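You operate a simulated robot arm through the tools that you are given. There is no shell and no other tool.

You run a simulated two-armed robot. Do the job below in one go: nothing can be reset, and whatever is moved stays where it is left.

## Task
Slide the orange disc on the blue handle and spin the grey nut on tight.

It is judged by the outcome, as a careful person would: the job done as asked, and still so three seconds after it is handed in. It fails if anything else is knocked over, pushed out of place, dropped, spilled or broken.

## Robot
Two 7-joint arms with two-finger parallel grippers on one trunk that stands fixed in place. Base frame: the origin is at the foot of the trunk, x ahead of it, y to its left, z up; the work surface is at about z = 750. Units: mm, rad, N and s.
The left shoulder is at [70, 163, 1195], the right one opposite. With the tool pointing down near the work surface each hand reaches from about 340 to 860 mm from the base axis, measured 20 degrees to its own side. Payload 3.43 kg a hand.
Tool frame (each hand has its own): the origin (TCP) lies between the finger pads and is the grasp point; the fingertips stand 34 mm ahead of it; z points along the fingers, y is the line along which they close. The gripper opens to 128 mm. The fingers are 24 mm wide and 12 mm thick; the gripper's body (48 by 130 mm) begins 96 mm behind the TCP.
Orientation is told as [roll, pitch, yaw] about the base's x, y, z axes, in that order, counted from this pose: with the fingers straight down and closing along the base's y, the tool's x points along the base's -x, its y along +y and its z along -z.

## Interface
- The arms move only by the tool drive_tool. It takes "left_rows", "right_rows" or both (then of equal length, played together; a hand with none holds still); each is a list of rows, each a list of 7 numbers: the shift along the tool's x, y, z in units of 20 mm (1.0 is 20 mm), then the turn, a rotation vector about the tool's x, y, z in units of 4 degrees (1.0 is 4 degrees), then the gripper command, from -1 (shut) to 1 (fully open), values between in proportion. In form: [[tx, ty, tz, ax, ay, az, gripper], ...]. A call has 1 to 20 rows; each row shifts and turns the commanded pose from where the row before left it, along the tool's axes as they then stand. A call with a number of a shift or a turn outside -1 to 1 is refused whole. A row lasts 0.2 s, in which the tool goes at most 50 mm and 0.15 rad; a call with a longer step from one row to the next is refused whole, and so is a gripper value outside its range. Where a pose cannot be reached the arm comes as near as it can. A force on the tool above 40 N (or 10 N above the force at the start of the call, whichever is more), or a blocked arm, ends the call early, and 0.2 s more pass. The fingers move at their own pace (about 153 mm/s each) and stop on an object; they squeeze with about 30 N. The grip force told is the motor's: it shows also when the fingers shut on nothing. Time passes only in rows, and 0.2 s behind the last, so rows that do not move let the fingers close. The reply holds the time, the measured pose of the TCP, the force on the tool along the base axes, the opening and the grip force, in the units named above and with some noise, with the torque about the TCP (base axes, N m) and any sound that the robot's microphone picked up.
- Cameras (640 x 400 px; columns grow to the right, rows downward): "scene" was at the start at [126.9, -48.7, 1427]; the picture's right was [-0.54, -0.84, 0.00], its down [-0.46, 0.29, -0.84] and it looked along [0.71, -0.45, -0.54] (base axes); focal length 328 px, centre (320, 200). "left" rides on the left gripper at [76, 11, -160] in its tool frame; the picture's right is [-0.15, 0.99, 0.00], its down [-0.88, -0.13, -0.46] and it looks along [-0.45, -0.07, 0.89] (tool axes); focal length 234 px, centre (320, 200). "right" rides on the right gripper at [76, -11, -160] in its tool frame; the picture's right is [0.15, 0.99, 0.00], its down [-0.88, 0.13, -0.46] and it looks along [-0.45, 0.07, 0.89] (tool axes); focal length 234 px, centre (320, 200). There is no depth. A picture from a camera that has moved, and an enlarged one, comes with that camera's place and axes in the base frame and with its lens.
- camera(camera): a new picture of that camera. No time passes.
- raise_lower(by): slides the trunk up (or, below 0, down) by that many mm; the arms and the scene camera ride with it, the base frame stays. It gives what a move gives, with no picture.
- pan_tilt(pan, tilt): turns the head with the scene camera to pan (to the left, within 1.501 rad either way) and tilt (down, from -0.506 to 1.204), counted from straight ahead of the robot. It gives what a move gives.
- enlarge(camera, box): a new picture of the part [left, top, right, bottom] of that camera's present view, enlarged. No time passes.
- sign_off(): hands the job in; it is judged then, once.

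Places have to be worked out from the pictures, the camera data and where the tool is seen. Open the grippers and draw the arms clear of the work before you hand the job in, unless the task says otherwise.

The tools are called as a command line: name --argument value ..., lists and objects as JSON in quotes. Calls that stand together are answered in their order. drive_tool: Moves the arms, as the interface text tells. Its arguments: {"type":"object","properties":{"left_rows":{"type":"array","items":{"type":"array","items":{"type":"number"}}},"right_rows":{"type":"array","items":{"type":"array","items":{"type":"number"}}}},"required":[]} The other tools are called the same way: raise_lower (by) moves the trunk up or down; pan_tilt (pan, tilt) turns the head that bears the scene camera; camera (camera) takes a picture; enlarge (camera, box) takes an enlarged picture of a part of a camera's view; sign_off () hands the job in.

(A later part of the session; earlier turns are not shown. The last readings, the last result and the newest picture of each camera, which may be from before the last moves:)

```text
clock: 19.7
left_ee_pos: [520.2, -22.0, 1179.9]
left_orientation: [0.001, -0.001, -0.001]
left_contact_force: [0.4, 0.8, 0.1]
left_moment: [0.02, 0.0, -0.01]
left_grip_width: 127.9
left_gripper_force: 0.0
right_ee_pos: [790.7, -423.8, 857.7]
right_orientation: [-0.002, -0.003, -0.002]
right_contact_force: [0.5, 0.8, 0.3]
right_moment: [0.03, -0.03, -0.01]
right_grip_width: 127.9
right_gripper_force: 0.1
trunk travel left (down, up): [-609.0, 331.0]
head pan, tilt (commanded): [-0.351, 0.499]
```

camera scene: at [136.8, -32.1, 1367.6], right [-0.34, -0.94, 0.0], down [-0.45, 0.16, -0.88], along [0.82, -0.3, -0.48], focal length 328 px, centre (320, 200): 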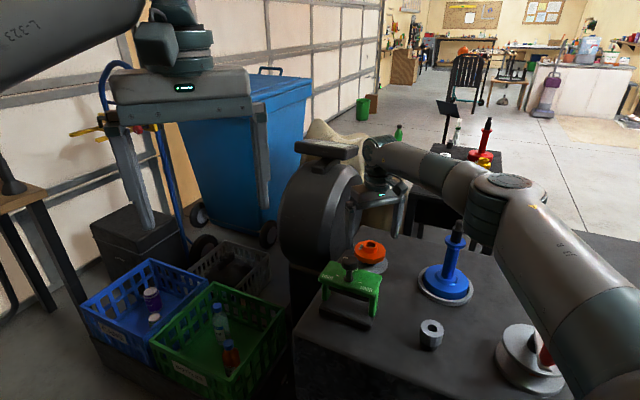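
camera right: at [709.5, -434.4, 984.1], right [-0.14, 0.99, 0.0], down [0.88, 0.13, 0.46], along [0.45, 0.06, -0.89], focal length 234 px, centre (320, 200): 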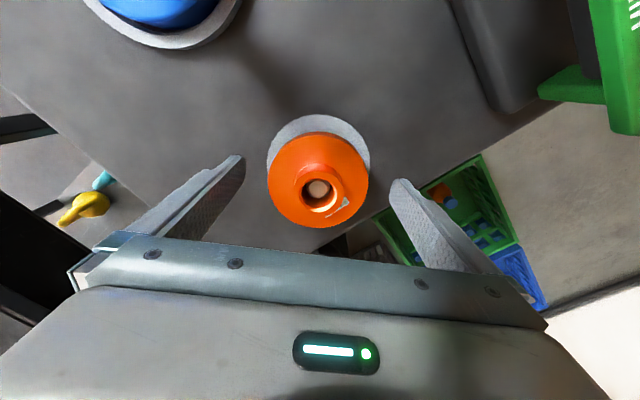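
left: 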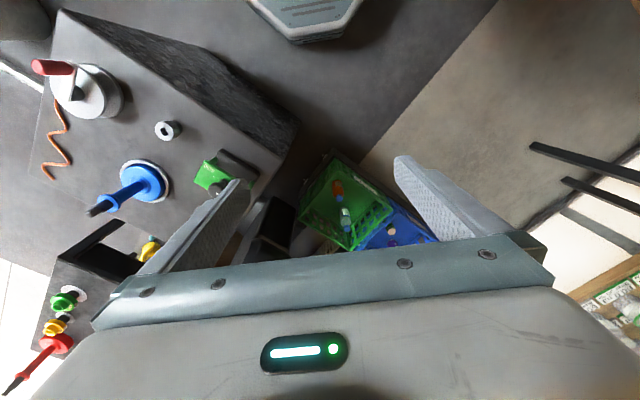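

That worked. Now I lower the trunk 52 mm so the fingertips are at about z=772.

raise_lower --by -52

enlarge --camera "right" --box '[230, 100, 410, 240]'

enlarge --camera "scene" --box '[310, 170, 430, 280]'

```text
clock: 20.6
left_ee_pos: [520.2, -22.0, 1129.4]
left_orientation: [0.0, -0.001, 0.0]
left_contact_force: [-0.5, -0.6, 0.3]
left_moment: [0.01, -0.02, -0.03]
left_grip_width: 128.2
left_gripper_force: 0.0
right_ee_pos: [789.8, -425.7, 807.3]
right_orientation: [-0.001, -0.003, -0.006]
right_contact_force: [1.0, 0.1, -0.2]
right_moment: [0.0, -0.04, 0.0]
right_grip_width: 128.0
right_gripper_force: 0.0
trunk travel left (down, up): [-557.0, 383.0]
head pan, tilt (commanded): [-0.351, 0.499]
```

```text
2.86 times, centred on (320, 170) of right
camera zoom: at [714.7, -435.4, 966.1], right [-0.14, 0.99, 0.0], down [0.88, 0.13, 0.46], along [0.45, 0.06, -0.89], focal length 669 px, centre (320, 286)
```

zoom: 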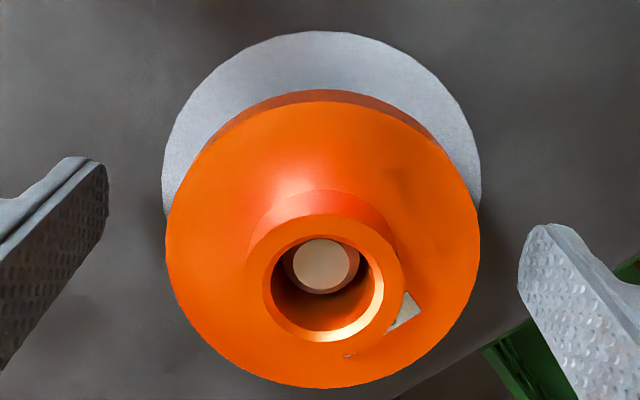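

```text
3.64 times, centred on (370, 225) of scene
camera zoom: at [136.7, -32.1, 1315.6], right [-0.34, -0.94, 0.0], down [-0.45, 0.16, -0.88], along [0.82, -0.3, -0.48], focal length 1193 px, centre (138, 109)
```

zoom: 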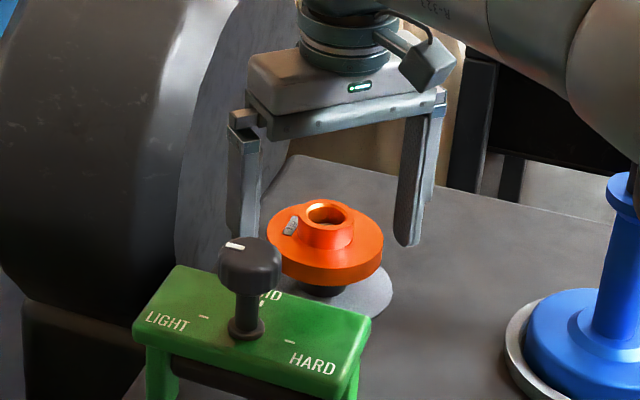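

Centred within about 1–1.5 mm now. I close again, then lift just a few millimetres with the arm and read the load.

drive_tool --right_rows '[[0, 0.05, 0, 0, 0, 0, 0.6], [0, 0, 0, 0, 0, 0, 0.45], [0, 0, 0, 0, 0, 0, 0.2], [0, 0, 0, 0, 0, 0, -1], [0, 0, 0, 0, 0, 0, -1], [0, 0, 0, 0, 0, 0, -1]]'

enlarge --camera "right" --box '[230, 100, 410, 240]'

enlarge --camera "scene" --box '[310, 170, 430, 280]'

```text
clock: 22.0
left_ee_pos: [520.6, -22.0, 1128.5]
left_orientation: [0.001, 0.0, -0.001]
left_contact_force: [-0.6, 0.2, 0.0]
left_moment: [0.0, -0.01, 0.0]
left_grip_width: 127.7
left_gripper_force: 0.0
right_ee_pos: [791.4, -423.8, 805.8]
right_orientation: [-0.002, -0.004, -0.003]
right_contact_force: [0.2, 0.0, 1.2]
right_moment: [0.11, 0.01, 0.01]
right_grip_width: 84.9
right_gripper_force: 29.9
trunk travel left (down, up): [-557.0, 383.0]
head pan, tilt (commanded): [-0.351, 0.499]
```

```text
2.86 times, centred on (320, 170) of right
camera zoom: at [714.9, -434.3, 965.8], right [-0.14, 0.99, 0.0], down [0.88, 0.13, 0.46], along [0.45, 0.06, -0.89], focal length 669 px, centre (320, 286)
```

zoom: 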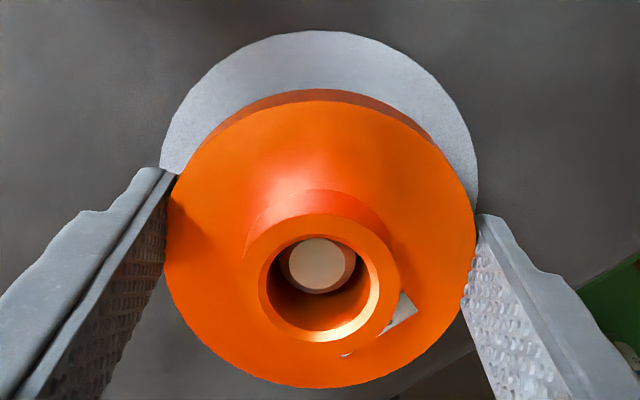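

```text
3.64 times, centred on (370, 225) of scene
camera zoom: at [137.0, -32.1, 1315.5], right [-0.34, -0.94, 0.0], down [-0.45, 0.16, -0.88], along [0.82, -0.3, -0.48], focal length 1193 px, centre (138, 109)
```

zoom: 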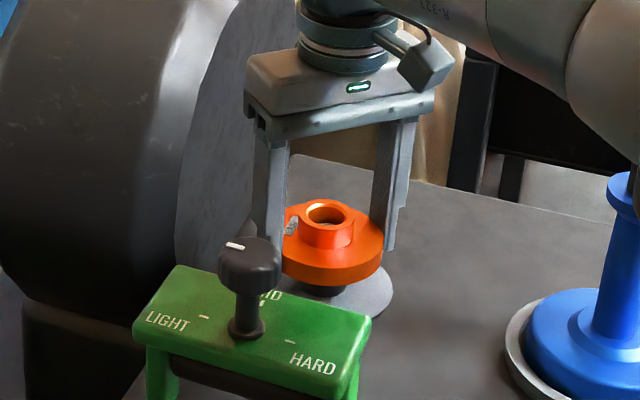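

Gripped at 84.9 mm again. I lift slowly by about 8 mm with the arm and read the force and width.

drive_tool --right_rows '[[0, 0, -0.1, 0, 0, 0, -1], [0, 0, -0.1, 0, 0, 0, -1], [0, 0, -0.1, 0, 0, 0, -1], [0, 0, -0.1, 0, 0, 0, -1], [0, 0, 0, 0, 0, 0, -1]]'

enlarge --camera "scene" --box '[310, 170, 430, 280]'

enlarge --camera "right" --box '[230, 100, 410, 240]'

```text
clock: 23.2
left_ee_pos: [521.6, -22.4, 1126.6]
left_orientation: [0.0, 0.001, 0.001]
left_contact_force: [0.2, 0.2, 0.2]
left_moment: [0.03, 0.0, 0.0]
left_grip_width: 128.1
left_gripper_force: 0.1
right_ee_pos: [791.4, -423.5, 813.5]
right_orientation: [-0.002, -0.002, -0.005]
right_contact_force: [0.2, 0.3, -7.6]
right_moment: [0.03, -0.02, 0.02]
right_grip_width: 84.6
right_gripper_force: 29.9
trunk travel left (down, up): [-557.0, 383.0]
head pan, tilt (commanded): [-0.351, 0.499]
```

```text
3.64 times, centred on (370, 225) of scene
camera zoom: at [138.0, -32.7, 1315.3], right [-0.34, -0.94, 0.0], down [-0.45, 0.17, -0.88], along [0.82, -0.3, -0.48], focal length 1193 px, centre (138, 109)
```

zoom: 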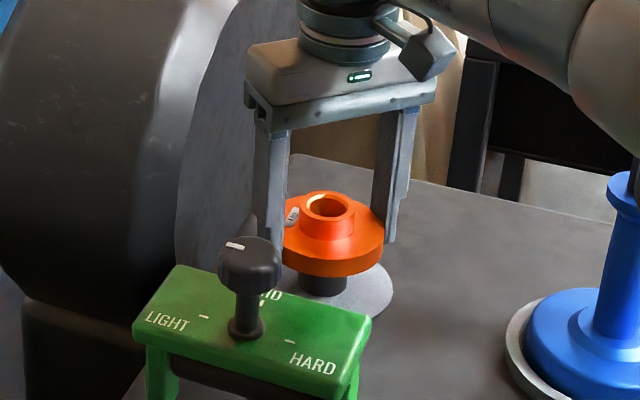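

```text
2.86 times, centred on (320, 170) of right
camera zoom: at [715.5, -434.7, 972.9], right [-0.14, 0.99, 0.0], down [0.88, 0.13, 0.46], along [0.45, 0.06, -0.89], focal length 669 px, centre (320, 286)
```

zoom: 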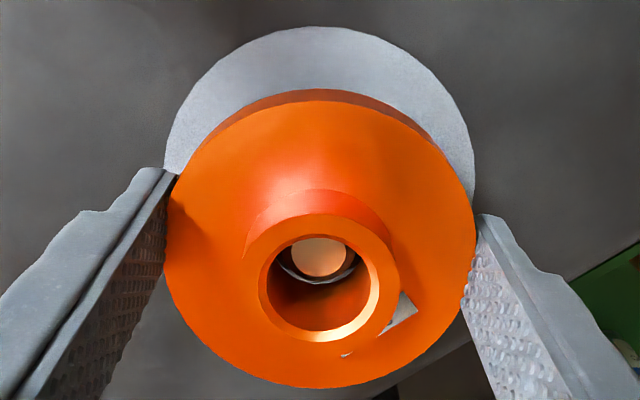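

The disc is lifted 8 mm with a load of 7.6 N (750 g), held firmly. I continue the lift slowly with the arm (no trunk moves while carrying) until the peg is clear.

drive_tool --right_rows '[[0, 0, -0.15, 0, 0, 0, -1], [0, 0, -0.25, 0, 0, 0, -1], [0, 0, -0.25, 0, 0, 0, -1], [0, 0, -0.25, 0, 0, 0, -1], [0, 0, -0.25, 0, 0, 0, -1], [0, 0, -0.25, 0, 0, 0, -1], [0, 0, -0.25, 0, 0, 0, -1], [0, 0, -0.25, 0, 0, 0, -1], [0, 0, -0.2, 0, 0, 0, -1], [0, 0, -0.1, 0, 0, 0, -1]]'

enlarge --camera "scene" --box '[310, 150, 450, 280]'

enlarge --camera "right" --box '[230, 100, 410, 240]'

```text
clock: 25.4
left_ee_pos: [521.3, -21.8, 1126.5]
left_orientation: [0.001, 0.002, 0.0]
left_contact_force: [-0.7, 0.2, 0.9]
left_moment: [0.01, -0.01, 0.04]
left_grip_width: 127.8
left_gripper_force: 0.1
right_ee_pos: [791.5, -424.8, 856.7]
right_orientation: [-0.003, -0.001, -0.003]
right_contact_force: [-0.3, 0.3, -7.5]
right_moment: [0.0, 0.0, 0.02]
right_grip_width: 84.8
right_gripper_force: 30.3
trunk travel left (down, up): [-557.0, 383.0]
head pan, tilt (commanded): [-0.351, 0.499]
```

```text
3.08 times, centred on (380, 215) of scene
camera zoom: at [138.1, -32.7, 1315.3], right [-0.34, -0.94, 0.0], down [-0.45, 0.17, -0.88], along [0.82, -0.3, -0.48], focal length 1010 px, centre (135, 154)
```

zoom: 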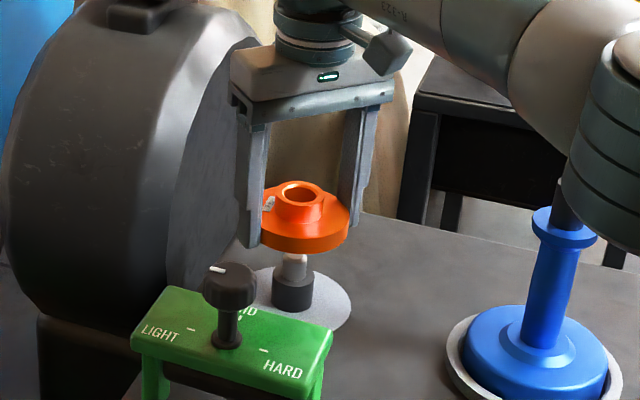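

```text
2.86 times, centred on (320, 170) of right
camera zoom: at [715.2, -435.0, 1016.8], right [-0.14, 0.99, 0.0], down [0.88, 0.13, 0.46], along [0.45, 0.06, -0.89], focal length 669 px, centre (320, 286)
```

zoom: 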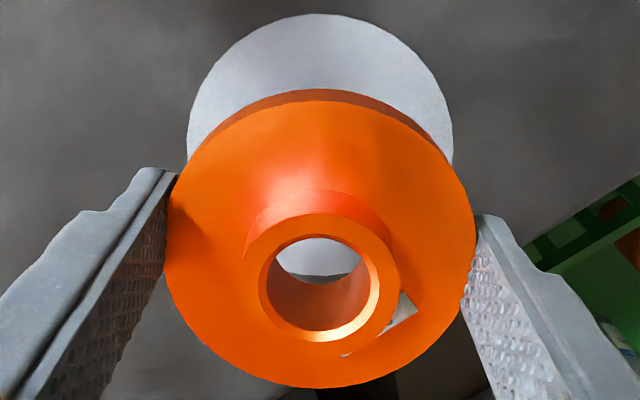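

The disc bottom is now around z=824 and the peg is almost out. I lift a bit more straight up, then go up and inward toward the handle gently.

drive_tool --right_rows '[[0, 0, -0.2, 0, 0, 0, -1], [0, 0, -0.3, 0, 0, 0, -1], [0, 0, -0.3, 0, 0, 0, -1], [0, 0, -0.3, 0, 0, 0, -1], [0.1, -0.1, -0.35, 0, 0, 0, -1], [0.2, -0.2, -0.4, 0, 0, 0, -1], [0.25, -0.22, -0.4, 0, 0, 0, -1], [0.25, -0.22, -0.4, 0, 0, 0, -1], [0.25, -0.22, -0.4, 0, 0, 0, -1], [0.25, -0.22, -0.4, 0, 0, 0, -1], [0.25, -0.22, -0.4, 0, 0, 0, -1], [0.25, -0.22, -0.4, 0, 0, 0, -1], [0.25, -0.22, -0.4, 0, 0, 0, -1], [0.25, -0.22, -0.4, 0, 0, 0, -1], [0.25, -0.22, -0.4, 0, 0, 0, -1], [0.25, -0.22, -0.4, 0, 0, 0, -1], [0.25, -0.22, -0.4, 0, 0, 0, -1], [0.25, -0.22, -0.4, 0, 0, 0, -1], [0.25, -0.22, -0.4, 0, 0, 0, -1], [0.15, -0.1, -0.2, 0, 0, 0, -1]]'

camera --camera "scene"

camera --camera "right"

```text
clock: 29.6
left_ee_pos: [522.9, -21.7, 1127.6]
left_orientation: [-0.001, 0.002, -0.001]
left_contact_force: [0.1, 0.2, 0.0]
left_moment: [0.01, 0.01, -0.01]
left_grip_width: 127.9
left_gripper_force: 0.0
right_ee_pos: [715.9, -487.8, 1002.3]
right_orientation: [-0.002, -0.005, -0.004]
right_contact_force: [-0.2, 0.2, -7.6]
right_moment: [-0.01, 0.01, 0.06]
right_grip_width: 84.8
right_gripper_force: 30.4
trunk travel left (down, up): [-557.0, 383.0]
head pan, tilt (commanded): [-0.351, 0.499]
```

```text
taken
camera scene: at [137.8, -32.9, 1315.4], right [-0.34, -0.94, 0.0], down [-0.45, 0.17, -0.88], along [0.82, -0.3, -0.48], focal length 328 px, centre (320, 200)
```

scene: 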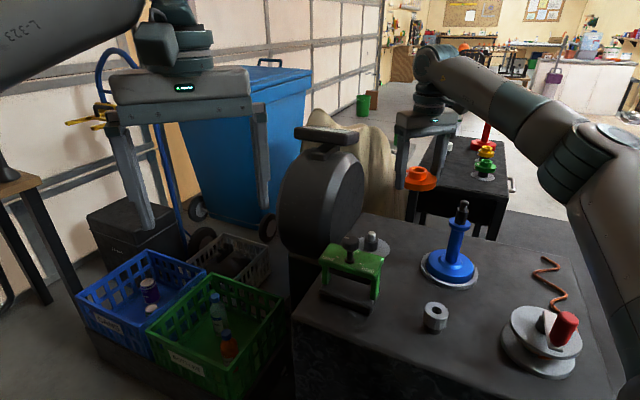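

```text
taken
camera right: at [640.8, -499.6, 1162.1], right [-0.14, 0.99, 0.0], down [0.88, 0.13, 0.46], along [0.45, 0.06, -0.89], focal length 234 px, centre (320, 200)
```

right: 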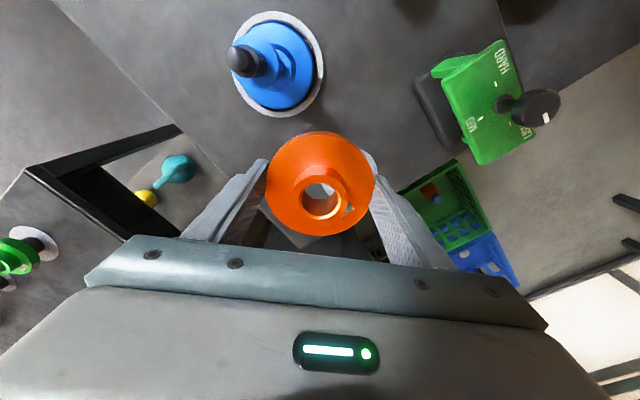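

Carrying well (7.6 N). I zoom on the handle from here to refine its axis and see how it lies relative to the disc.

enlarge --camera "right" --box '[210, 0, 350, 130]'

enlarge --camera "scene" --box '[380, 100, 510, 300]'

enlarge --camera "right" --box '[250, 120, 390, 250]'

```text
3.08 times, centred on (280, 65) of right
camera zoom: at [640.8, -499.6, 1162.1], right [-0.14, 0.99, 0.0], down [0.88, 0.13, 0.46], along [0.45, 0.06, -0.89], focal length 720 px, centre (443, 615)
```

zoom: 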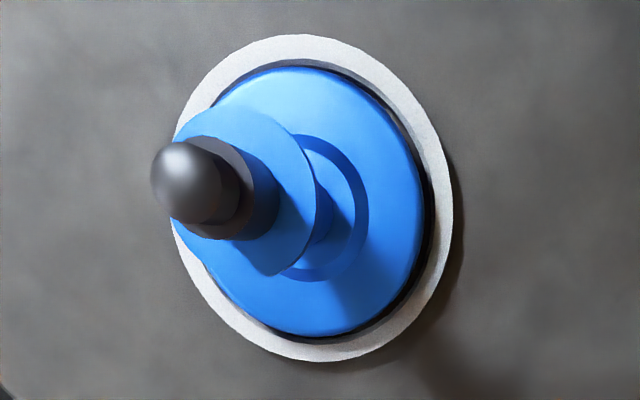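

```text
2.00 times, centred on (445, 200) of scene
camera zoom: at [137.8, -32.9, 1315.4], right [-0.34, -0.94, 0.0], down [-0.45, 0.17, -0.88], along [0.82, -0.3, -0.48], focal length 656 px, centre (70, 200)
```

zoom: 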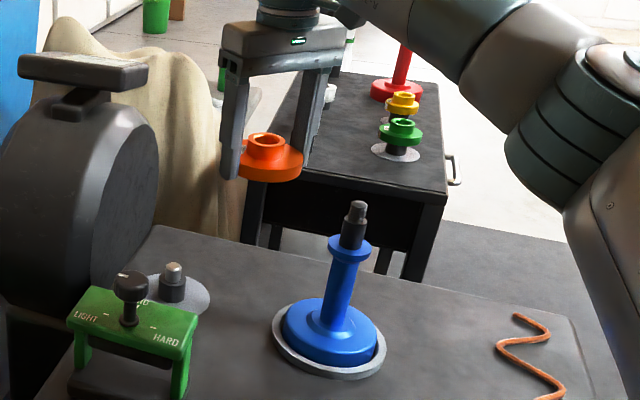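

```text
3.08 times, centred on (320, 185) of right
camera zoom: at [640.8, -499.6, 1162.1], right [-0.14, 0.99, 0.0], down [0.88, 0.13, 0.46], along [0.45, 0.06, -0.89], focal length 720 px, centre (320, 246)
```

zoom: 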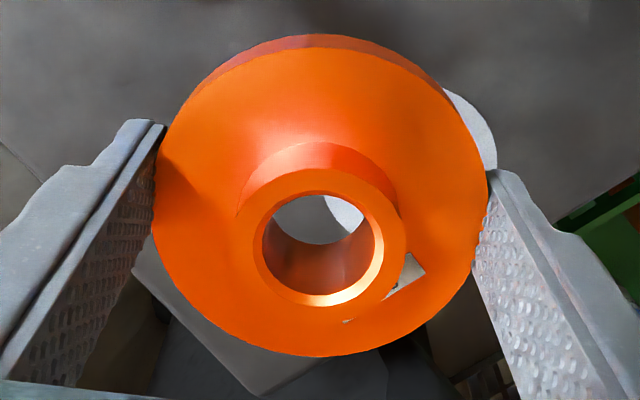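

The disc's axis sits about 1 mm ahead of the TCP in x, and the handle axis is about (635, -566). I shift in y so the handle is directly behind the disc (same y) and still visible to the wrist camera for precise alignment.

drive_tool --right_rows '[[0.04, -0.15, -0.04, 0, 0, 0, -1], [0.04, -0.28, -0.04, 0, 0, 0, -1], [0.04, -0.3, -0.04, 0, 0, 0, -1], [0.04, -0.3, -0.04, 0, 0, 0, -1], [0.04, -0.3, -0.04, 0, 0, 0, -1], [0.04, -0.3, -0.04, 0, 0, 0, -1], [0.04, -0.3, -0.04, 0, 0, 0, -1], [0.04, -0.3, -0.04, 0, 0, 0, -1], [0.04, -0.3, -0.04, 0, 0, 0, -1], [0.04, -0.3, -0.04, 0, 0, 0, -1], [0.04, -0.3, -0.04, 0, 0, 0, -1], [0.04, -0.3, -0.04, 0, 0, 0, -1], [0.04, -0.3, -0.04, 0, 0, 0, -1], [0.04, -0.17, 0, 0, 0, 0, -1], [0, 0, 0, 0, 0, 0, -1]]'

camera --camera "right"

camera --camera "scene"

```text
clock: 32.8
left_ee_pos: [522.0, -21.7, 1126.9]
left_orientation: [0.001, 0.001, -0.001]
left_contact_force: [0.7, 0.5, -0.4]
left_moment: [0.02, -0.01, -0.02]
left_grip_width: 128.0
left_gripper_force: 0.1
right_ee_pos: [712.0, -515.1, 1005.6]
right_orientation: [-0.002, -0.002, -0.007]
right_contact_force: [-0.1, 0.0, -7.7]
right_moment: [-0.02, 0.01, -0.04]
right_grip_width: 84.9
right_gripper_force: 30.1
right hand out of reach, approached as far as the arm can: row 6, 7, 8, 9, 10, 11, 12, 13, 14
trunk travel left (down, up): [-557.0, 383.0]
head pan, tilt (commanded): [-0.351, 0.499]
```

```text
taken
camera right: at [635.7, -526.5, 1165.3], right [-0.14, 0.99, 0.0], down [0.88, 0.12, 0.46], along [0.45, 0.06, -0.89], focal length 234 px, centre (320, 200)
```

right: 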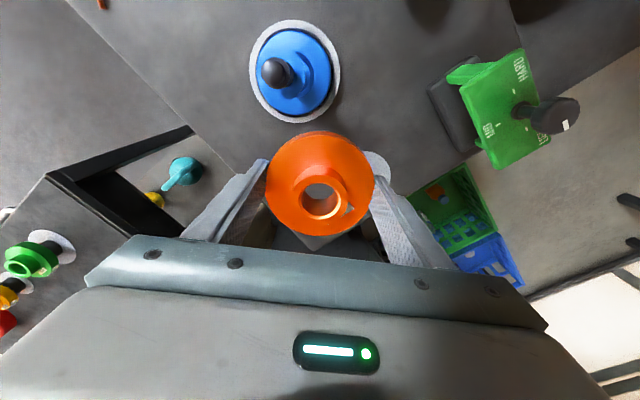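

```text
taken
camera scene: at [137.9, -32.9, 1315.4], right [-0.34, -0.94, 0.0], down [-0.45, 0.17, -0.88], along [0.82, -0.3, -0.48], focal length 328 px, centre (320, 200)
```

scene: 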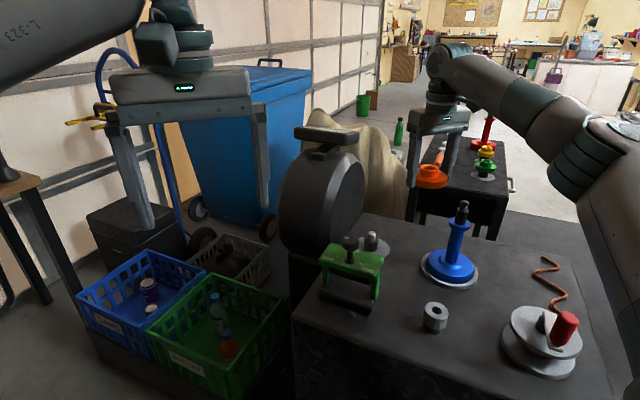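

The outer spot is at the reach limit, but the handle itself is within reach. I measure the handle again from this view.

enlarge --camera "right" --box '[240, 10, 350, 130]'

enlarge --camera "left" --box '[0, 0, 320, 300]'

```text
3.33 times, centred on (295, 70) of right
camera zoom: at [635.7, -526.5, 1165.3], right [-0.14, 0.99, 0.0], down [0.88, 0.12, 0.46], along [0.45, 0.06, -0.89], focal length 781 px, centre (403, 633)
```

zoom: 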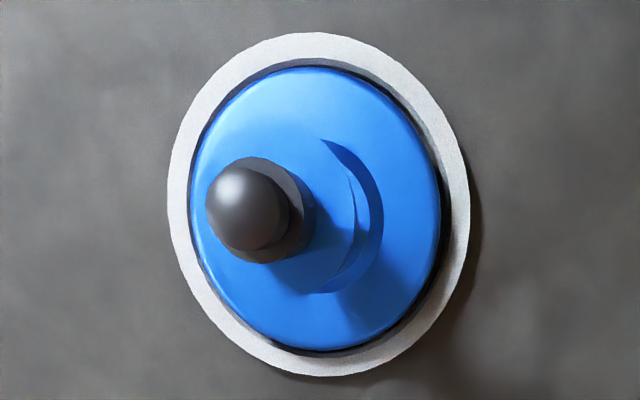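

```text
1.33 times, centred on (160, 150) of left
camera zoom: at [446.9, -11.3, 1287.2], right [0.15, 0.99, 0.0], down [0.88, -0.13, 0.45], along [0.45, -0.07, -0.89], focal length 312 px, centre (533, 267)
```

zoom: 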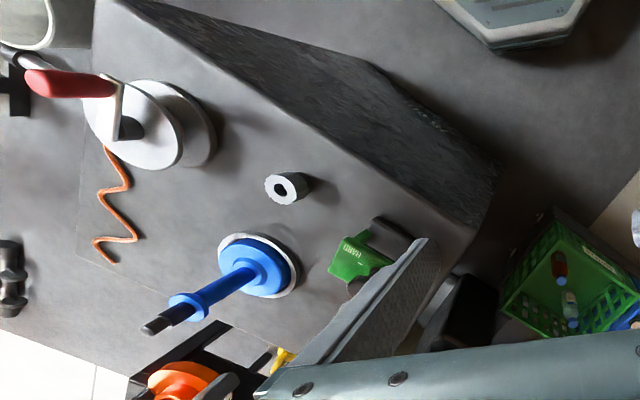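

The handle axis comes out consistently at (635.4, -565.3). I move the disc over it at the same height (about 17 mm above the tip).

drive_tool --right_rows '[[0.1, -0.06, -0.15, 0, 0, 0, -1], [0.22, -0.14, -0.15, 0, 0, 0, -1], [0.254, -0.1655, 0, 0, 0, 0, -1], [0.254, -0.1655, 0, 0, 0, 0, -1], [0.254, -0.1655, 0, 0, 0, 0, -1], [0.254, -0.1655, 0, 0, 0, 0, -1], [0.254, -0.1655, 0, 0, 0, 0, -1], [0.254, -0.1655, 0, 0, 0, 0, -1], [0.254, -0.1655, 0, 0, 0, 0, -1], [0.254, -0.1655, 0, 0, 0, 0, -1], [0.254, -0.1655, 0, 0, 0, 0, -1], [0.254, -0.1655, 0, 0, 0, 0, -1], [0.254, -0.1655, 0, 0, 0, 0, -1], [0.254, -0.1655, 0, 0, 0, 0, -1], [0.254, -0.1655, 0, 0, 0, 0, -1], [0.254, -0.1655, 0, 0, 0, 0, -1], [0, 0, 0, 0, 0, 0, -1], [0, 0, 0, 0, 0, 0, -1]]'

camera --camera "right"

camera --camera "scene"

camera --camera "left"

```text
clock: 36.6
left_ee_pos: [520.4, -22.7, 1127.1]
left_orientation: [0.001, 0.004, 0.0]
left_contact_force: [0.3, 0.2, 0.7]
left_moment: [-0.01, -0.02, -0.02]
left_grip_width: 127.9
left_gripper_force: 0.0
right_ee_pos: [632.7, -565.7, 1012.0]
right_orientation: [-0.002, -0.002, -0.003]
right_contact_force: [0.3, -0.6, -7.1]
right_moment: [0.0, 0.03, 0.0]
right_grip_width: 84.8
right_gripper_force: 29.7
trunk travel left (down, up): [-557.0, 383.0]
head pan, tilt (commanded): [-0.351, 0.499]
```

```text
taken
camera right: at [557.3, -577.0, 1171.3], right [-0.14, 0.99, 0.0], down [0.88, 0.13, 0.46], along [0.45, 0.06, -0.89], focal length 234 px, centre (320, 200)
```

right: 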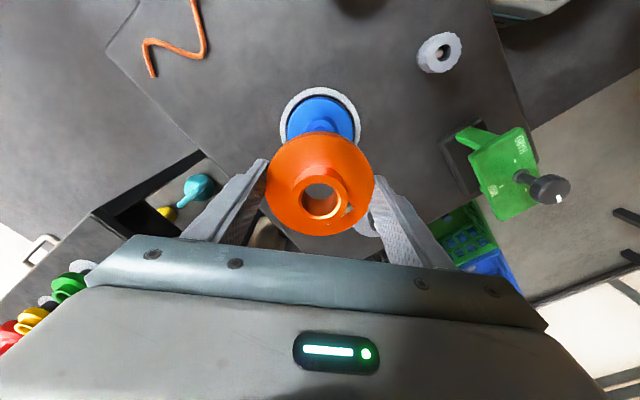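

```text
taken
camera scene: at [137.7, -33.0, 1315.4], right [-0.34, -0.94, 0.0], down [-0.45, 0.17, -0.88], along [0.82, -0.3, -0.48], focal length 328 px, centre (320, 200)
```

scene: 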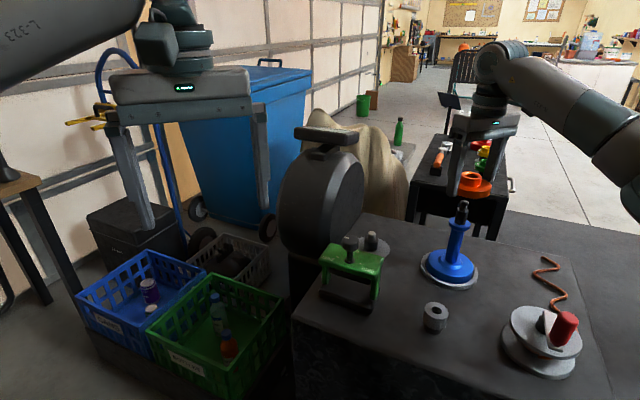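

```text
taken
camera left: at [446.6, -11.5, 1287.3], right [0.15, 0.99, 0.0], down [0.88, -0.13, 0.45], along [0.45, -0.07, -0.89], focal length 234 px, centre (320, 200)
```

left: 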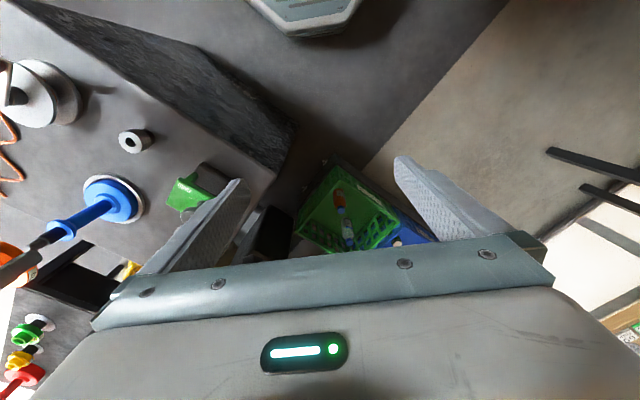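

The disc appears over the tip. I zoom in on all views to check the alignment.

enlarge --camera "scene" --box '[420, 130, 520, 290]'

enlarge --camera "right" --box '[260, 80, 380, 240]'

enlarge --camera "left" --box '[0, 160, 160, 300]'

```text
2.50 times, centred on (470, 210) of scene
camera zoom: at [137.7, -33.0, 1315.4], right [-0.34, -0.94, 0.0], down [-0.45, 0.17, -0.88], along [0.82, -0.3, -0.48], focal length 820 px, centre (-55, 175)
```

zoom: 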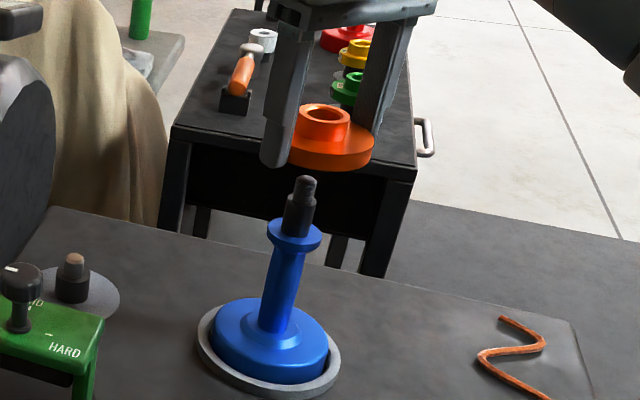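

```text
2.50 times, centred on (320, 160) of right
camera zoom: at [557.3, -577.0, 1171.3], right [-0.14, 0.99, 0.0], down [0.88, 0.13, 0.46], along [0.45, 0.06, -0.89], focal length 585 px, centre (320, 300)
```

zoom: 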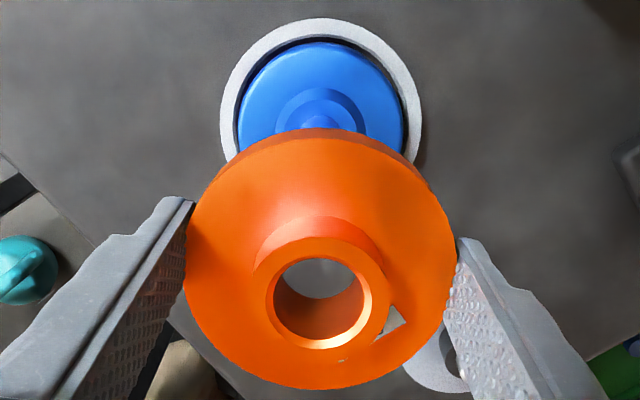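

```text
2.86 times, centred on (80, 230) of left
camera zoom: at [446.6, -11.5, 1287.3], right [0.15, 0.99, 0.0], down [0.88, -0.13, 0.45], along [0.45, -0.07, -0.89], focal length 669 px, centre (1006, 114)
```

zoom: 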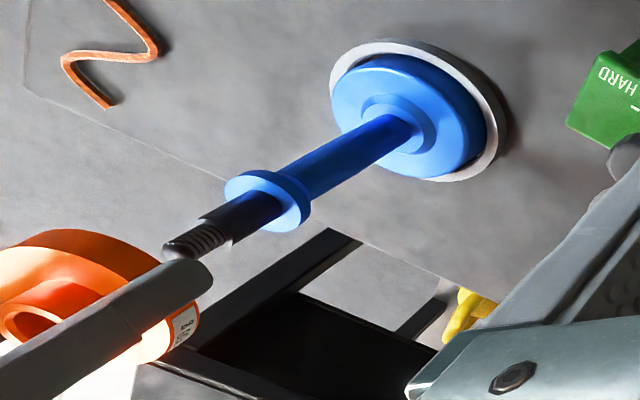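

Views agree: y is aligned within 0.5 mm and x needs about +1.6 mm. I apply that and descend until the threaded tip is inside the hole.

drive_tool --right_rows '[[-0.08, 0.02, 0, 0, 0, 0, -1], [0, 0, 0.1, 0, 0, 0, -1], [0, 0, 0.2, 0, 0, 0, -1], [0, 0, 0.2, 0, 0, 0, -1], [0, 0, 0.2, 0, 0, 0, -1], [0, 0, 0.2, 0, 0, 0, -1], [0, 0, 0.2, 0, 0, 0, -1], [0, 0, 0.2, 0, 0, 0, -1], [0, 0, 0.2, 0, 0, 0, -1], [0, 0, 0.2, 0, 0, 0, -1], [0, 0, 0.1, 0, 0, 0, -1], [0, 0, 0, 0, 0, 0, -1]]'

enlarge --camera "right" --box '[260, 80, 380, 240]'

enlarge --camera "scene" --box '[420, 130, 520, 290]'

```text
clock: 39.2
left_ee_pos: [521.8, -22.5, 1128.2]
left_orientation: [-0.001, 0.001, 0.0]
left_contact_force: [-0.5, -0.8, 0.1]
left_moment: [-0.02, 0.01, -0.04]
left_grip_width: 128.1
left_gripper_force: 0.1
right_ee_pos: [634.2, -566.3, 976.4]
right_orientation: [-0.001, -0.005, -0.004]
right_contact_force: [-0.4, 0.3, -7.4]
right_moment: [0.02, 0.04, -0.03]
right_grip_width: 84.8
right_gripper_force: 29.7
trunk travel left (down, up): [-557.0, 383.0]
head pan, tilt (commanded): [-0.351, 0.499]
```

```text
2.50 times, centred on (320, 160) of right
camera zoom: at [559.1, -576.3, 1135.4], right [-0.14, 0.99, 0.0], down [0.88, 0.13, 0.46], along [0.45, 0.06, -0.89], focal length 585 px, centre (320, 300)
```

zoom: 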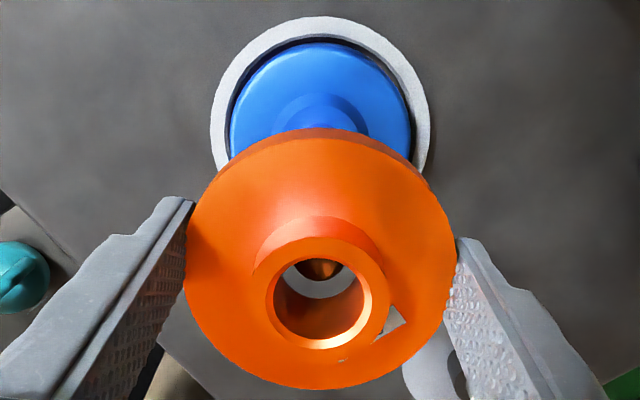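

```text
2.50 times, centred on (470, 210) of scene
camera zoom: at [137.8, -32.9, 1315.4], right [-0.34, -0.94, 0.0], down [-0.45, 0.17, -0.88], along [0.82, -0.3, -0.48], focal length 820 px, centre (-55, 175)
```

zoom: 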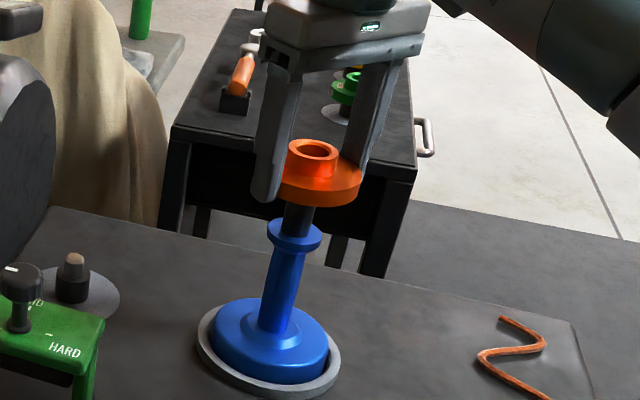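

The tip has entered the hole, laterally centred. I continue down slowly, watching the force.

drive_tool --right_rows '[[0, 0, 0.15, 0, 0, 0, -1], [0, 0, 0.15, 0, 0, 0, -1], [0, 0, 0.15, 0, 0, 0, -1], [0, 0, 0.15, 0, 0, 0, -1], [0, 0, 0.15, 0, 0, 0, -1], [0, 0, 0, 0, 0, 0, -1]]'

enlarge --camera "right" --box '[280, 160, 360, 230]'

enlarge --camera "scene" --box '[420, 130, 520, 290]'

```text
clock: 40.6
left_ee_pos: [521.0, -22.3, 1127.3]
left_orientation: [0.0, 0.001, 0.002]
left_contact_force: [-0.3, 0.2, -0.3]
left_moment: [-0.01, 0.01, 0.0]
left_grip_width: 128.0
left_gripper_force: 0.2
right_ee_pos: [635.2, -564.9, 960.6]
right_orientation: [-0.001, -0.002, -0.002]
right_contact_force: [0.0, -0.2, -6.6]
right_moment: [0.0, 0.01, -0.02]
right_grip_width: 85.0
right_gripper_force: 30.2
trunk travel left (down, up): [-557.0, 383.0]
head pan, tilt (commanded): [-0.351, 0.499]
```

```text
5.71 times, centred on (320, 195) of right
camera zoom: at [559.0, -576.2, 1120.3], right [-0.14, 0.99, 0.0], down [0.88, 0.13, 0.46], along [0.45, 0.06, -0.89], focal length 1338 px, centre (320, 229)
```

zoom: 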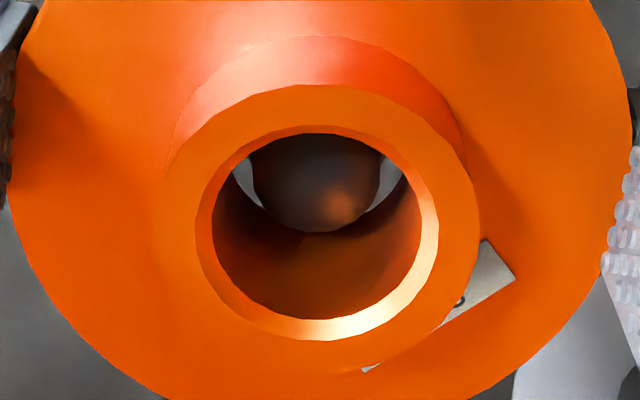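

```text
2.50 times, centred on (470, 210) of scene
camera zoom: at [137.8, -32.9, 1315.4], right [-0.34, -0.94, 0.0], down [-0.45, 0.17, -0.88], along [0.82, -0.3, -0.48], focal length 820 px, centre (-55, 175)
```

zoom: 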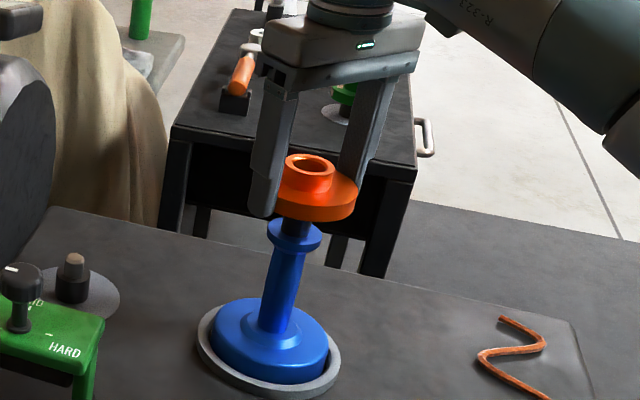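

Still free, force unchanged. I continue down toward the flange.

drive_tool --right_rows '[[0, 0, 0.15, 0, 0, 0, -1], [0, 0, 0.15, 0, 0, 0, -1], [0, 0, 0.15, 0, 0, 0, -1], [0, 0, 0.15, 0, 0, 0, -1], [0, 0, 0.15, 0, 0, 0, -1], [0, 0, 0, 0, 0, 0, -1]]'

enlarge --camera "right" --box '[280, 160, 360, 230]'

enlarge --camera "scene" --box '[420, 130, 520, 290]'

```text
clock: 42.0
left_ee_pos: [521.1, -22.2, 1128.3]
left_orientation: [0.0, 0.003, -0.001]
left_contact_force: [0.6, 0.6, 0.6]
left_moment: [0.02, 0.01, 0.03]
left_grip_width: 128.1
left_gripper_force: 0.1
right_ee_pos: [633.8, -564.8, 945.9]
right_orientation: [-0.003, -0.003, -0.004]
right_contact_force: [-0.9, 0.6, -7.1]
right_moment: [-0.03, 0.05, -0.04]
right_grip_width: 84.9
right_gripper_force: 30.1
trunk travel left (down, up): [-557.0, 383.0]
head pan, tilt (commanded): [-0.351, 0.499]
```

```text
5.71 times, centred on (320, 195) of right
camera zoom: at [558.9, -576.4, 1105.7], right [-0.14, 0.99, 0.0], down [0.88, 0.13, 0.46], along [0.45, 0.06, -0.89], focal length 1338 px, centre (320, 229)
```

zoom: 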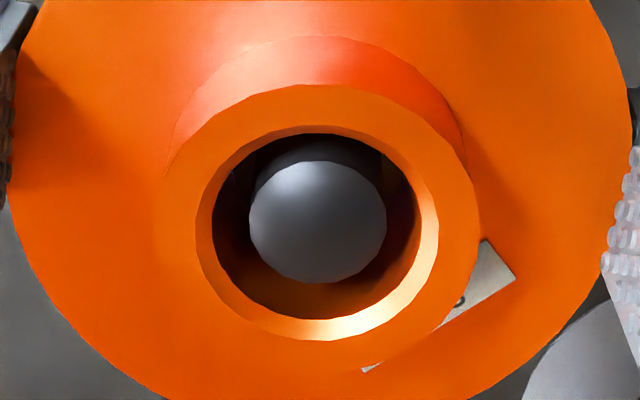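

```text
2.50 times, centred on (470, 210) of scene
camera zoom: at [137.8, -32.9, 1315.4], right [-0.34, -0.94, 0.0], down [-0.45, 0.17, -0.88], along [0.82, -0.3, -0.48], focal length 820 px, centre (-55, 175)
```

zoom: 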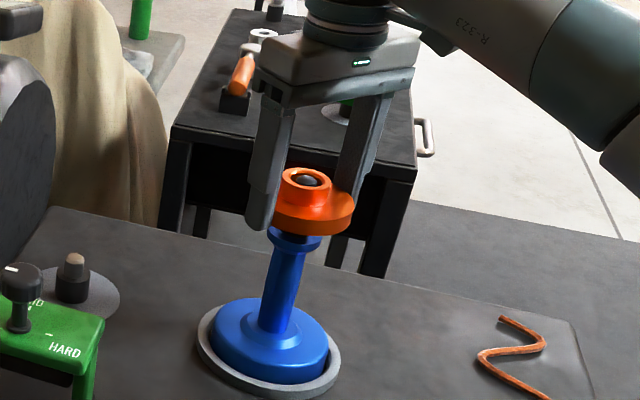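

The disc slides on smoothly. I continue in smaller steps to seat it on the flange.

drive_tool --right_rows '[[0, 0, 0.15, 0, 0, 0, -1], [0, 0, 0.15, 0, 0, 0, -1], [0, 0, 0.15, 0, 0, 0, -1], [0, 0, 0.1, 0, 0, 0, -1], [0, 0, 0, 0, 0, 0, -1]]'

enlarge --camera "scene" --box '[435, 160, 495, 250]'

```text
clock: 43.2
left_ee_pos: [522.6, -22.3, 1127.1]
left_orientation: [-0.001, 0.003, 0.0]
left_contact_force: [0.5, 0.6, 0.3]
left_moment: [-0.02, 0.0, 0.03]
left_grip_width: 128.0
left_gripper_force: 0.1
right_ee_pos: [635.1, -566.4, 935.3]
right_orientation: [-0.001, -0.004, -0.004]
right_contact_force: [0.4, -0.2, -6.9]
right_moment: [0.0, 0.01, 0.0]
right_grip_width: 84.7
right_gripper_force: 30.2
trunk travel left (down, up): [-557.0, 383.0]
head pan, tilt (commanded): [-0.351, 0.499]
```

```text
4.44 times, centred on (465, 205) of scene
camera zoom: at [137.8, -32.9, 1315.4], right [-0.34, -0.94, 0.0], down [-0.45, 0.17, -0.88], along [0.82, -0.3, -0.48], focal length 1458 px, centre (-324, 178)
```

zoom: 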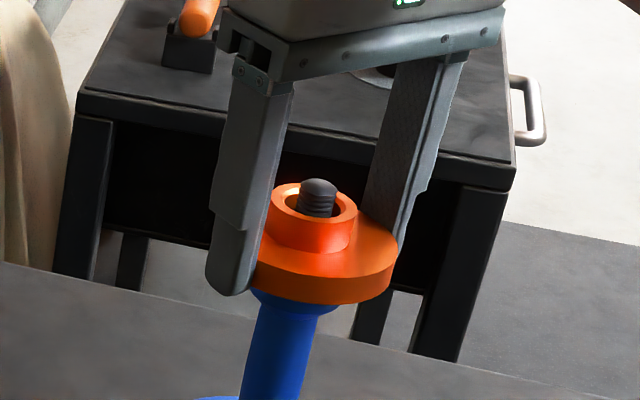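

Nearly seated. I go down in 1 mm steps and watch for the load to transfer.

drive_tool --right_rows '[[0, 0, 0.05, 0, 0, 0, -1], [0, 0, 0.05, 0, 0, 0, -1], [0, 0, 0.05, 0, 0, 0, -1], [0, 0, 0, 0, 0, 0, -1]]'

```text
clock: 44.2
left_ee_pos: [522.5, -22.2, 1127.7]
left_orientation: [0.0, 0.002, 0.0]
left_contact_force: [-0.6, 0.4, -0.1]
left_moment: [-0.01, 0.01, -0.02]
left_grip_width: 127.8
left_gripper_force: 0.1
right_ee_pos: [636.2, -566.2, 932.2]
right_orientation: [-0.001, -0.005, -0.002]
right_contact_force: [-0.6, 1.1, -6.8]
right_moment: [0.01, 0.02, 0.0]
right_grip_width: 84.9
right_gripper_force: 29.7
trunk travel left (down, up): [-557.0, 383.0]
head pan, tilt (commanded): [-0.351, 0.499]
```

No contact yet; I continue in 1 mm steps.

drive_tool --right_rows '[[0, 0, 0.05, 0, 0, 0, -1], [0, 0, 0.05, 0, 0, 0, -1], [0, 0, 0.05, 0, 0, 0, -1], [0, 0, 0, 0, 0, 0, -1]]'

enlarge --camera "scene" --box '[435, 160, 495, 250]'

```text
clock: 45.2
left_ee_pos: [521.3, -22.1, 1128.2]
left_orientation: [0.0, 0.001, 0.0]
left_contact_force: [-0.3, 0.0, 0.2]
left_moment: [0.01, -0.01, -0.01]
left_grip_width: 127.9
left_gripper_force: 0.1
right_ee_pos: [635.1, -566.2, 928.9]
right_orientation: [-0.002, -0.001, -0.005]
right_contact_force: [0.1, 0.1, -7.9]
right_moment: [0.02, -0.01, -0.02]
right_grip_width: 85.0
right_gripper_force: 30.1
trunk travel left (down, up): [-557.0, 383.0]
head pan, tilt (commanded): [-0.351, 0.499]
```

```text
4.44 times, centred on (465, 205) of scene
camera zoom: at [137.8, -32.9, 1315.4], right [-0.34, -0.94, 0.0], down [-0.45, 0.17, -0.88], along [0.82, -0.3, -0.48], focal length 1458 px, centre (-324, 178)
```

zoom: 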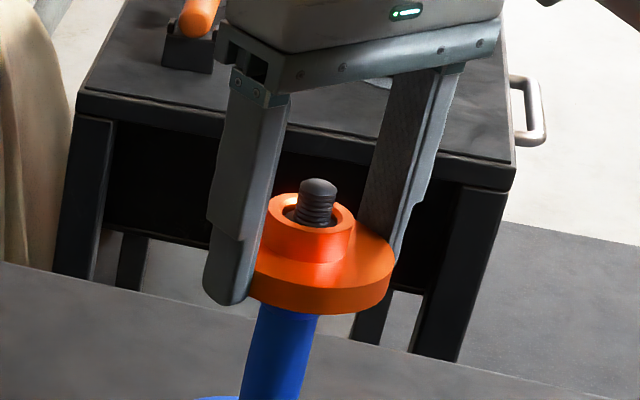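

drive_tool --right_rows '[[0, 0, 0.05, 0, 0, 0, -1], [0, 0, 0.05, 0, 0, 0, -1], [0, 0, 0, 0, 0, 0, -1]]'

```text
clock: 46.0
left_ee_pos: [522.1, -21.7, 1126.4]
left_orientation: [0.0, 0.001, 0.001]
left_contact_force: [-0.3, 0.3, -0.8]
left_moment: [0.02, 0.0, 0.04]
left_grip_width: 128.1
left_gripper_force: 0.1
right_ee_pos: [635.5, -565.5, 927.5]
right_orientation: [-0.001, -0.003, -0.003]
right_contact_force: [-0.2, 0.2, -6.6]
right_moment: [0.0, 0.0, -0.04]
right_grip_width: 84.9
right_gripper_force: 30.2
trunk travel left (down, up): [-557.0, 383.0]
head pan, tilt (commanded): [-0.351, 0.499]
```

No sign of contact yet (still −7 N); I keep going in small steps.

drive_tool --right_rows '[[0, 0, 0.05, 0, 0, 0, -1], [0, 0, 0.05, 0, 0, 0, -1], [0, 0, 0, 0, 0, 0, -1]]'

enlarge --camera "left" --box '[0, 160, 160, 300]'

enlarge --camera "scene" --box '[435, 170, 485, 240]'

```text
clock: 46.8
left_ee_pos: [521.7, -22.6, 1127.7]
left_orientation: [-0.001, 0.002, -0.001]
left_contact_force: [0.3, 0.2, 0.2]
left_moment: [0.02, 0.01, 0.0]
left_grip_width: 127.9
left_gripper_force: 0.0
right_ee_pos: [635.2, -565.7, 924.5]
right_orientation: [-0.003, -0.002, -0.004]
right_contact_force: [1.1, -2.6, -3.6]
right_moment: [0.0, 0.3, 0.11]
right_grip_width: 84.8
right_gripper_force: 30.8
trunk travel left (down, up): [-557.0, 383.0]
head pan, tilt (commanded): [-0.351, 0.499]
```

```text
2.86 times, centred on (80, 230) of left
camera zoom: at [446.6, -11.4, 1287.4], right [0.15, 0.99, 0.0], down [0.88, -0.13, 0.45], along [0.45, -0.07, -0.89], focal length 669 px, centre (1006, 114)
```

zoom: 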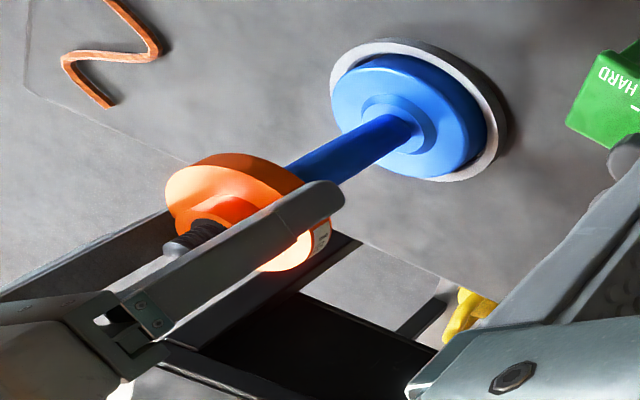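

```text
5.71 times, centred on (460, 205) of scene
camera zoom: at [137.6, -32.9, 1315.5], right [-0.34, -0.94, 0.0], down [-0.45, 0.17, -0.88], along [0.82, -0.3, -0.48], focal length 1875 px, centre (-480, 171)
```

zoom: 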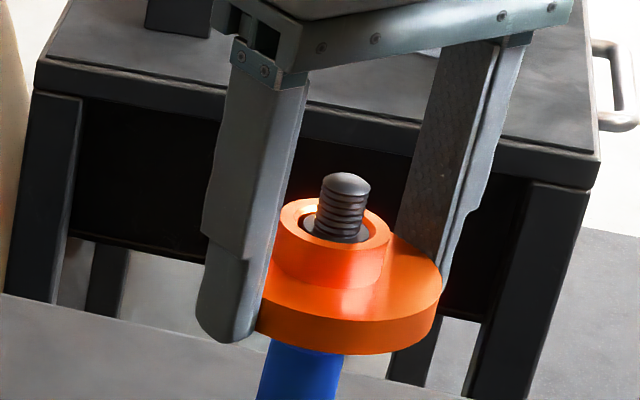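

The load is starting to transfer, so it is touching. I press one or two millimetres more to confirm it is seated.

drive_tool --right_rows '[[0, 0, 0.04, 0, 0, 0, -1], [0, 0, 0.04, 0, 0, 0, -1], [0, 0, 0, 0, 0, 0, -1]]'

```text
clock: 47.6
left_ee_pos: [520.6, -22.8, 1127.6]
left_orientation: [0.0, 0.001, 0.0]
left_contact_force: [0.1, 0.0, -0.3]
left_moment: [-0.03, -0.01, 0.01]
left_grip_width: 128.0
left_gripper_force: 0.0
right_ee_pos: [635.1, -565.8, 926.0]
right_orientation: [-0.003, -0.008, -0.006]
right_contact_force: [5.4, -7.6, 10.9]
right_moment: [-0.5, 0.38, 0.18]
right_grip_width: 84.8
right_gripper_force: 29.7
trunk travel left (down, up): [-557.0, 383.0]
head pan, tilt (commanded): [-0.351, 0.499]
```

The disc is now pressing on the flange (net ~18 N down). I relieve the side load slightly, then open the gripper.

drive_tool --right_rows '[[-0.02, -0.03, -0.04, 0, 0, 0, -1], [0, 0, 0, 0, 0, 0, -1]]'

enlarge --camera "right" --box '[260, 120, 380, 240]'

```text
clock: 48.2
left_ee_pos: [520.4, -21.8, 1127.1]
left_orientation: [0.0, 0.001, -0.002]
left_contact_force: [-0.3, -0.1, 0.3]
left_moment: [-0.01, 0.0, 0.01]
left_grip_width: 127.8
left_gripper_force: 0.0
right_ee_pos: [634.1, -565.3, 924.9]
right_orientation: [-0.002, -0.005, -0.004]
right_contact_force: [5.0, -6.3, 11.7]
right_moment: [-0.08, 0.15, 0.0]
right_grip_width: 84.8
right_gripper_force: 30.1
trunk travel left (down, up): [-557.0, 383.0]
head pan, tilt (commanded): [-0.351, 0.499]
```

```text
3.33 times, centred on (320, 180) of right
camera zoom: at [558.9, -576.3, 1085.0], right [-0.14, 0.99, 0.0], down [0.88, 0.13, 0.46], along [0.46, 0.06, -0.89], focal length 781 px, centre (320, 267)
```

zoom: 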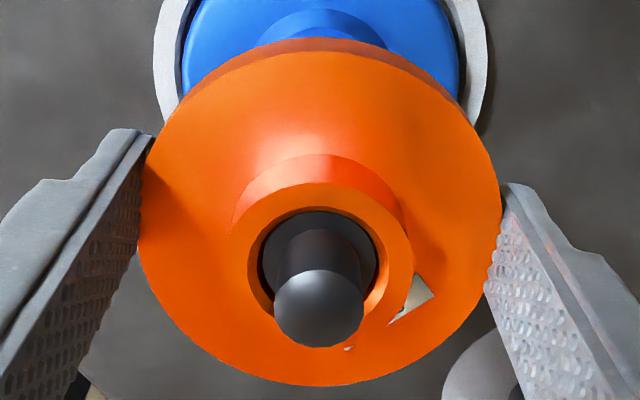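

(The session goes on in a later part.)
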